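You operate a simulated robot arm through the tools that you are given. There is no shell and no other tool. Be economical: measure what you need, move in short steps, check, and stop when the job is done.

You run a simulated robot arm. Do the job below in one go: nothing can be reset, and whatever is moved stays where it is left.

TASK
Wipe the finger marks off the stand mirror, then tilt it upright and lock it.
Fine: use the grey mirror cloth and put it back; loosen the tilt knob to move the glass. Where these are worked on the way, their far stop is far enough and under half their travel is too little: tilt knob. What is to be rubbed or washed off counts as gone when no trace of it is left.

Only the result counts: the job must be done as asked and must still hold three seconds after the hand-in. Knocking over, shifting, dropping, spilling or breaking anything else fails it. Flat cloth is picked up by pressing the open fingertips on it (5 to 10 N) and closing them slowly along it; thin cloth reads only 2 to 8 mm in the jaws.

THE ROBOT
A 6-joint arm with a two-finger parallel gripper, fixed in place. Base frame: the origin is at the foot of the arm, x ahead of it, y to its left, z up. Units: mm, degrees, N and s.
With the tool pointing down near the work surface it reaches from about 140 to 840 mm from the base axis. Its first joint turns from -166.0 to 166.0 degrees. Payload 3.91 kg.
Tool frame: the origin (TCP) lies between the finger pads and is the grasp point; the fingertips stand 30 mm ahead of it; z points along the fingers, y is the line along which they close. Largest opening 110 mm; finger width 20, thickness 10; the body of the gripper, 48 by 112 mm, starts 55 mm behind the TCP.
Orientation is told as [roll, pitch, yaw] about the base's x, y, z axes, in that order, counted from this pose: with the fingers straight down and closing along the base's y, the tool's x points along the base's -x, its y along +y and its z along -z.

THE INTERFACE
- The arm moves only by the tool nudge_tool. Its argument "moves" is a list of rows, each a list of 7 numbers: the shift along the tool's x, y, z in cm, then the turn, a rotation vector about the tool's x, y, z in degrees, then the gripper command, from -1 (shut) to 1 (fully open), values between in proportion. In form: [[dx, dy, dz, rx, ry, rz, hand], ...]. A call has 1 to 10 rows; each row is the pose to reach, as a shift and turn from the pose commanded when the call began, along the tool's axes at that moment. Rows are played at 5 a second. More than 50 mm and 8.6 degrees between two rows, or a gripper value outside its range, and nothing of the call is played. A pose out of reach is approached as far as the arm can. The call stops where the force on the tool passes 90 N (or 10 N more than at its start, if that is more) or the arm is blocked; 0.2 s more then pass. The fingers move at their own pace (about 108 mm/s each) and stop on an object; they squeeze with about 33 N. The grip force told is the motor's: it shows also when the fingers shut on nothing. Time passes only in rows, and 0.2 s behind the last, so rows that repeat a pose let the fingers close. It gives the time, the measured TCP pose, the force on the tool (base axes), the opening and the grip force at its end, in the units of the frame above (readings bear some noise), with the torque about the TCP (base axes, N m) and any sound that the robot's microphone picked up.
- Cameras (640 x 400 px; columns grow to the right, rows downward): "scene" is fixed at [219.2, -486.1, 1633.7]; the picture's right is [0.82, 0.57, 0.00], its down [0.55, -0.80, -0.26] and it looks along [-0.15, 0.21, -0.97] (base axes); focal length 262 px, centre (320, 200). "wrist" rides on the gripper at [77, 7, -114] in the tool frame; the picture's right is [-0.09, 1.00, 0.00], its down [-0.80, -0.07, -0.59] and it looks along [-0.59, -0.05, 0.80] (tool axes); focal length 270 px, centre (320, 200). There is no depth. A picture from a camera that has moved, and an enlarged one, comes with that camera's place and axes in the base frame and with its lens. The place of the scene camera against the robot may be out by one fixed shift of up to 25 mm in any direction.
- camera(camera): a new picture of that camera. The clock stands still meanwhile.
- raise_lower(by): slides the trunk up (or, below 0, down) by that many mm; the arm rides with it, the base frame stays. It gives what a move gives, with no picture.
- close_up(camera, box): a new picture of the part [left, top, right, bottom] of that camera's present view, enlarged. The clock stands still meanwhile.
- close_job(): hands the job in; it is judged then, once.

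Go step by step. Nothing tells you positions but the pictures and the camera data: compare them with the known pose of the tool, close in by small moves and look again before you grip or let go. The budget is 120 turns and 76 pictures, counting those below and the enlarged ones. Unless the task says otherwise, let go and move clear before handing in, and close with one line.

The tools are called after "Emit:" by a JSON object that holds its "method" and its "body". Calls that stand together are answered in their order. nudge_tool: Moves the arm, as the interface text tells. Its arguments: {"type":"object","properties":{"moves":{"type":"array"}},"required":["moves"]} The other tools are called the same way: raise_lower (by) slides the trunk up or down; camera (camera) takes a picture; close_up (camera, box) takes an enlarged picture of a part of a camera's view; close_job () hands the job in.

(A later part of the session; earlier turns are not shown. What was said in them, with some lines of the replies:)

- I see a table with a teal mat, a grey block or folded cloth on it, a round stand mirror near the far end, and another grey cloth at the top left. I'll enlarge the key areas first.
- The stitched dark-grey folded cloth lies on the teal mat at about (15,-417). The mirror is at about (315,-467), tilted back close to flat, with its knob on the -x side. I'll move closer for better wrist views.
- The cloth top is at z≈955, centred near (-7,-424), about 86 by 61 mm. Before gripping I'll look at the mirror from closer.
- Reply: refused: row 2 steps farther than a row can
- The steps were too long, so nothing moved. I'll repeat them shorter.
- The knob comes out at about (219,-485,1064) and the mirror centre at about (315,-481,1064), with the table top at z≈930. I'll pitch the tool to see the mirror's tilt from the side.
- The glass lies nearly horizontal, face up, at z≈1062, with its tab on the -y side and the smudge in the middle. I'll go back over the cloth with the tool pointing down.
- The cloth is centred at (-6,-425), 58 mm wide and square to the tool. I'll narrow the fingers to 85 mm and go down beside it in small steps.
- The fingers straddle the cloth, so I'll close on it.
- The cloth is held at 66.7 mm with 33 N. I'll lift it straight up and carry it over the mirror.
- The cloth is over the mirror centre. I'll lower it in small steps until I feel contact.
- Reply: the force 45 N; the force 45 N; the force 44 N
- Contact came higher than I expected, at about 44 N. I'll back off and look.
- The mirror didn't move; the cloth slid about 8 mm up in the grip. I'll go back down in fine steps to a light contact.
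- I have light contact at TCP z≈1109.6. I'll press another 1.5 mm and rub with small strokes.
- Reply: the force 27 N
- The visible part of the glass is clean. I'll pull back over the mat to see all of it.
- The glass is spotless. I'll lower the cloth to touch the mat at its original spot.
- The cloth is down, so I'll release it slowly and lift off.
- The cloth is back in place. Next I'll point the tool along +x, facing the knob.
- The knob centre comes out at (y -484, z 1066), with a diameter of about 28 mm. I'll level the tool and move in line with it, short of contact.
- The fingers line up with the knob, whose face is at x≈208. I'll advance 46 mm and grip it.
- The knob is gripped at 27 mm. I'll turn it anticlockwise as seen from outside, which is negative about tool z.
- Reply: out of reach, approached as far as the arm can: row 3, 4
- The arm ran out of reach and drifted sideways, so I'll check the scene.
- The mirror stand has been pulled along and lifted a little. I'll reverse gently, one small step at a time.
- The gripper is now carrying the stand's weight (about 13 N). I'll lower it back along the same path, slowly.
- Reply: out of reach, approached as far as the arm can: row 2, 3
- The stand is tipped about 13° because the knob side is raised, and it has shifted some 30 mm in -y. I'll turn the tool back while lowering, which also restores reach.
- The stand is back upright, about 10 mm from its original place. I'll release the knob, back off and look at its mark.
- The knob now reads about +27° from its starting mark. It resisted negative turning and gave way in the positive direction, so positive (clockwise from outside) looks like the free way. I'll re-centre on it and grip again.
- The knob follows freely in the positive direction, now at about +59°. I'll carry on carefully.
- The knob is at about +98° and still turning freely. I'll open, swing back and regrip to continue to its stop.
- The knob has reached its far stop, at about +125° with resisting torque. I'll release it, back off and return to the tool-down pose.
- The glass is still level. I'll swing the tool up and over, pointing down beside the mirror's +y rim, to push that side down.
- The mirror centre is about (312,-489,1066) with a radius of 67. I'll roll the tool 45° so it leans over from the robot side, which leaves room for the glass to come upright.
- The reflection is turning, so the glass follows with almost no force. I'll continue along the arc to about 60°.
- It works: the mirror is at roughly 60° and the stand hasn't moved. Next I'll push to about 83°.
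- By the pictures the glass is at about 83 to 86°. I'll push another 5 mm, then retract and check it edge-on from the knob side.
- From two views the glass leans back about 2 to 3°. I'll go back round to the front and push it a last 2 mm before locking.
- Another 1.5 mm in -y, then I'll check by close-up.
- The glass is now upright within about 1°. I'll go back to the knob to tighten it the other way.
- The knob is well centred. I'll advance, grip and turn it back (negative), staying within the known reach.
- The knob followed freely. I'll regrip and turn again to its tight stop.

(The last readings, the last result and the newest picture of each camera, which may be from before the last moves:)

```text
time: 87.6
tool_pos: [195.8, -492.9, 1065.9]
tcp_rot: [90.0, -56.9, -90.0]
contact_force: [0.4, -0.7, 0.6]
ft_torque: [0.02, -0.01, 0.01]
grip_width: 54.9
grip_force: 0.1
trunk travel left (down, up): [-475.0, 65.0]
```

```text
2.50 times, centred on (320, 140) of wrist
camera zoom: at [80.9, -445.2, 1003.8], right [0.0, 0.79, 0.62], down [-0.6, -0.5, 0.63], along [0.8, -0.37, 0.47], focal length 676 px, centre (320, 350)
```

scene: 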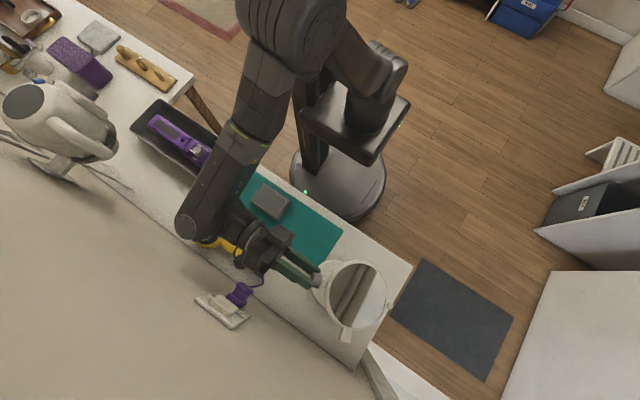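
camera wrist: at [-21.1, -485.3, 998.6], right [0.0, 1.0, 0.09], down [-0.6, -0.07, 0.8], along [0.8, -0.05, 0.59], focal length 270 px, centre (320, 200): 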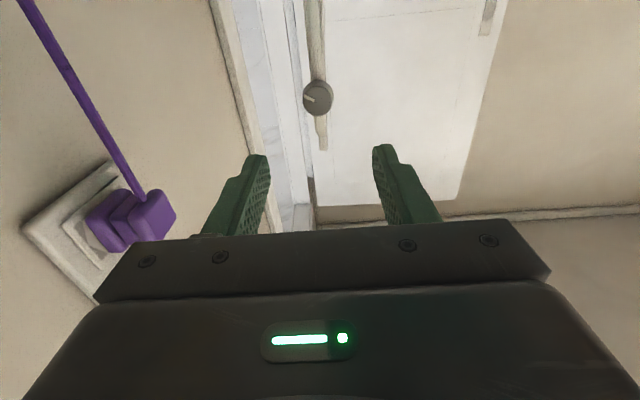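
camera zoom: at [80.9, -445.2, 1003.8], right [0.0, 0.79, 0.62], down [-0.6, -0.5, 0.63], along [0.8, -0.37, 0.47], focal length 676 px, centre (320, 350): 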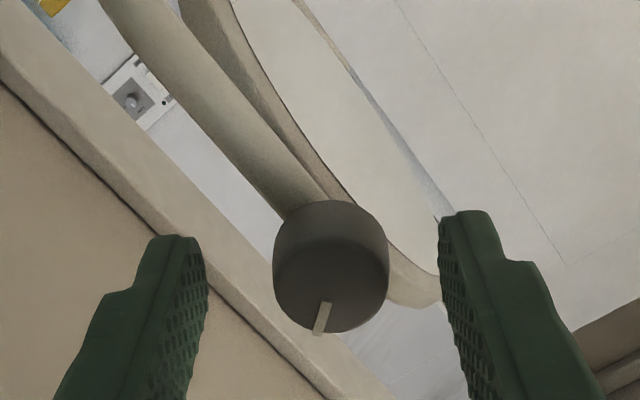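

Emit:
{"method": "nudge_tool", "body": {"moves": [[0, 0.15, 0, 0, 0, 0, -0.3], [0, 0.15, 0, 0, 0, 0, -0.5], [0, 0.15, 0, 0, 0, 0, -1], [0, 0.15, 0, 0, 0, 0, -1]]}}

Emit:
{"method": "nudge_tool", "body": {"moves": [[0, 0, 0, 0, 0, -8, -1], [0, 0, 0, 0, 0, -16, -1], [0, 0, 0, 0, 0, -24, -1], [0, 0, 0, 0, 0, -32, -1], [0, 0, 0, 0, 0, -40, -1]]}}

Emit:
{"method": "nudge_tool", "body": {"moves": [[0, 0, 0, 0, 0, -7, -1], [0, 0, 0, 0, 0, -14, -1], [0, 0, 0, 0, 0, -21, -1]]}}

Emit:
{"method": "nudge_tool", "body": {"moves": [[0, 0, 0, 0, 0, -5, -1], [0, 0, 0, 0, 0, -9, -1]]}}

Emit:
{"method": "close_up", "body": {"camera": "wrist", "box": [240, 60, 400, 220]}}

```text
time: 88.6
tool_pos: [196.2, -492.0, 1064.8]
tcp_rot: [90.0, -57.0, -90.1]
contact_force: [-0.1, 3.6, 4.2]
ft_torque: [-0.05, 0.16, 0.22]
grip_width: 26.7
grip_force: 33.1
trunk travel left (down, up): [-475.0, 65.0]
```

```text
time: 89.8
tool_pos: [196.1, -492.9, 1065.0]
tcp_rot: [-89.9, -82.9, 90.0]
contact_force: [-1.9, -0.9, 0.1]
ft_torque: [0.01, -0.66, 0.05]
grip_width: 26.2
grip_force: 33.5
trunk travel left (down, up): [-475.0, 65.0]
```

```text
time: 90.6
tool_pos: [193.8, -491.9, 1066.3]
tcp_rot: [-90.0, -61.9, 89.7]
contact_force: [-3.2, 0.9, 0.2]
ft_torque: [0.27, -0.02, 0.04]
grip_width: 26.1
grip_force: 33.2
trunk travel left (down, up): [-475.0, 65.0]
```

```text
time: 91.2
tool_pos: [195.1, -493.4, 1066.2]
tcp_rot: [-90.0, -53.0, 89.9]
contact_force: [-4.2, -3.7, 2.5]
ft_torque: [0.43, 0.01, -0.2]
grip_width: 26.5
grip_force: 33.0
trunk travel left (down, up): [-475.0, 65.0]
```

```text
2.50 times, centred on (320, 140) of wrist
camera zoom: at [79.7, -532.7, 999.8], right [0.0, 0.85, -0.53], down [-0.59, 0.43, 0.68], along [0.8, 0.31, 0.5], focal length 676 px, centre (320, 350)
```

zoom: 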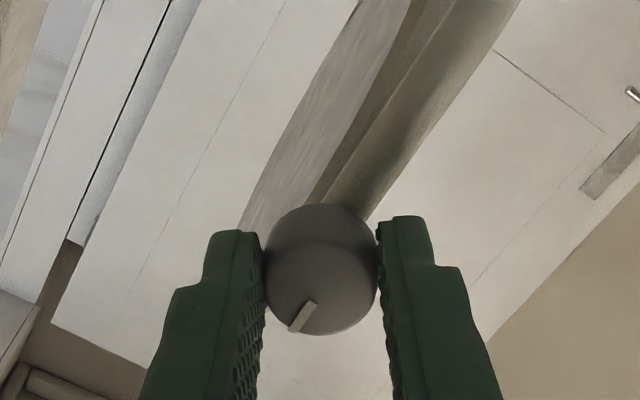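

The knob is back at its starting mark and against its stop (torque 0.43 Nm, slipping), so it's locked. I'll release, retreat and check everything.

Emit:
{"method": "nudge_tool", "body": {"moves": [[0, 0, 0, 0, 0, 3, -1], [0, 0, 0, 0, 0, 3, -0.2], [0, 0, 0, 0, 0, 3, 0], [0, 0, -3, 0, 0, 3, 0], [0, 0, -7, 0, 0, 8, 0], [0, 0, -10, 0, 0, 16, 0], [0, 0, -10, 0, 0, 24, 0], [0, 0, -10, 0, 0, 32, 0], [0, 0, -10, 0, 0, 37, 0]]}}

Emit:
{"method": "close_up", "body": {"camera": "wrist", "box": [270, 0, 370, 160]}}

Emit:
{"method": "close_up", "body": {"camera": "scene", "box": [310, 240, 410, 330]}}

```text
time: 93.2
tool_pos: [96.1, -493.8, 1065.3]
tcp_rot: [91.2, -89.8, -91.3]
contact_force: [-0.5, 0.5, -0.4]
ft_torque: [0.03, 0.0, -0.01]
grip_width: 55.0
grip_force: 0.0
trunk travel left (down, up): [-475.0, 65.0]
```

```text
2.50 times, centred on (320, 80) of wrist
camera zoom: at [-19.6, -485.2, 988.3], right [0.0, 1.0, 0.09], down [-0.59, -0.07, 0.8], along [0.8, -0.05, 0.59], focal length 676 px, centre (320, 500)
```

zoom: 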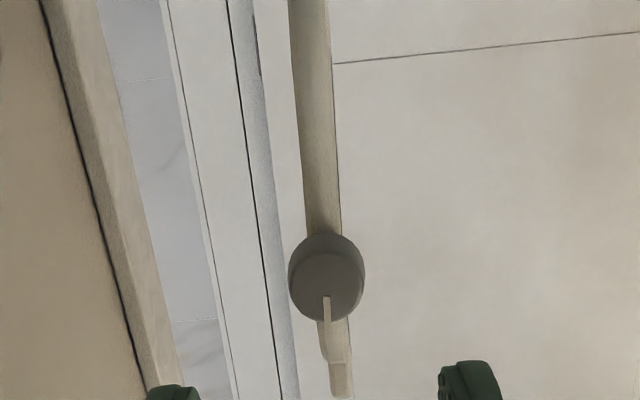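

```text
4.44 times, centred on (360, 285) of scene
camera zoom: at [219.2, -486.1, 1633.7], right [0.82, 0.57, 0.0], down [0.55, -0.8, -0.26], along [-0.15, 0.21, -0.97], focal length 1166 px, centre (142, -178)
```

zoom: 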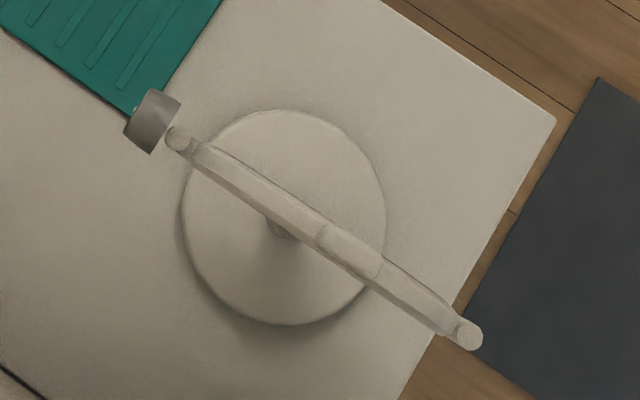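

The mark is back at zero and the mirror is upright and steady. I'll lift clear and take one last look.

Emit:
{"method": "nudge_tool", "body": {"moves": [[-4, 0, -1, 0, 0, 0, 0], [-8, 0, -2, 0, 0, 0, 0], [-12, 0, -2, 0, 0, 0, 0], [-12, 0, -2, 0, 0, 0, 0]]}}

Emit:
{"method": "camera", "body": {"camera": "scene"}}

```text
time: 94.2
tool_pos: [73.2, -492.4, 1182.0]
tcp_rot: [127.7, -90.1, -127.7]
contact_force: [-1.1, 1.3, -0.2]
ft_torque: [-0.02, 0.0, 0.0]
grip_width: 55.1
grip_force: 0.0
trunk travel left (down, up): [-475.0, 65.0]
```

```text
6 pictures are left
```

scene: 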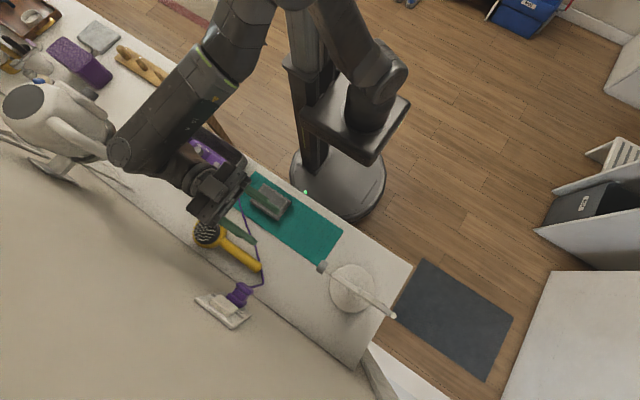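

Everything is in place: the cloth is on its mat, the mirror is clean, upright and locked, and nothing else looks disturbed.

Emit:
{"method": "close_job", "body": {}}

```text
The job is handed in.
```

The mirror is wiped clean, upright to within about 1–2° by the pictures, and locked, and the grey cloth is back on its mat. While I was working the knob, the stand tipped and slid; I set it back upright about 5–10 mm from where it started, turned by about 2°.
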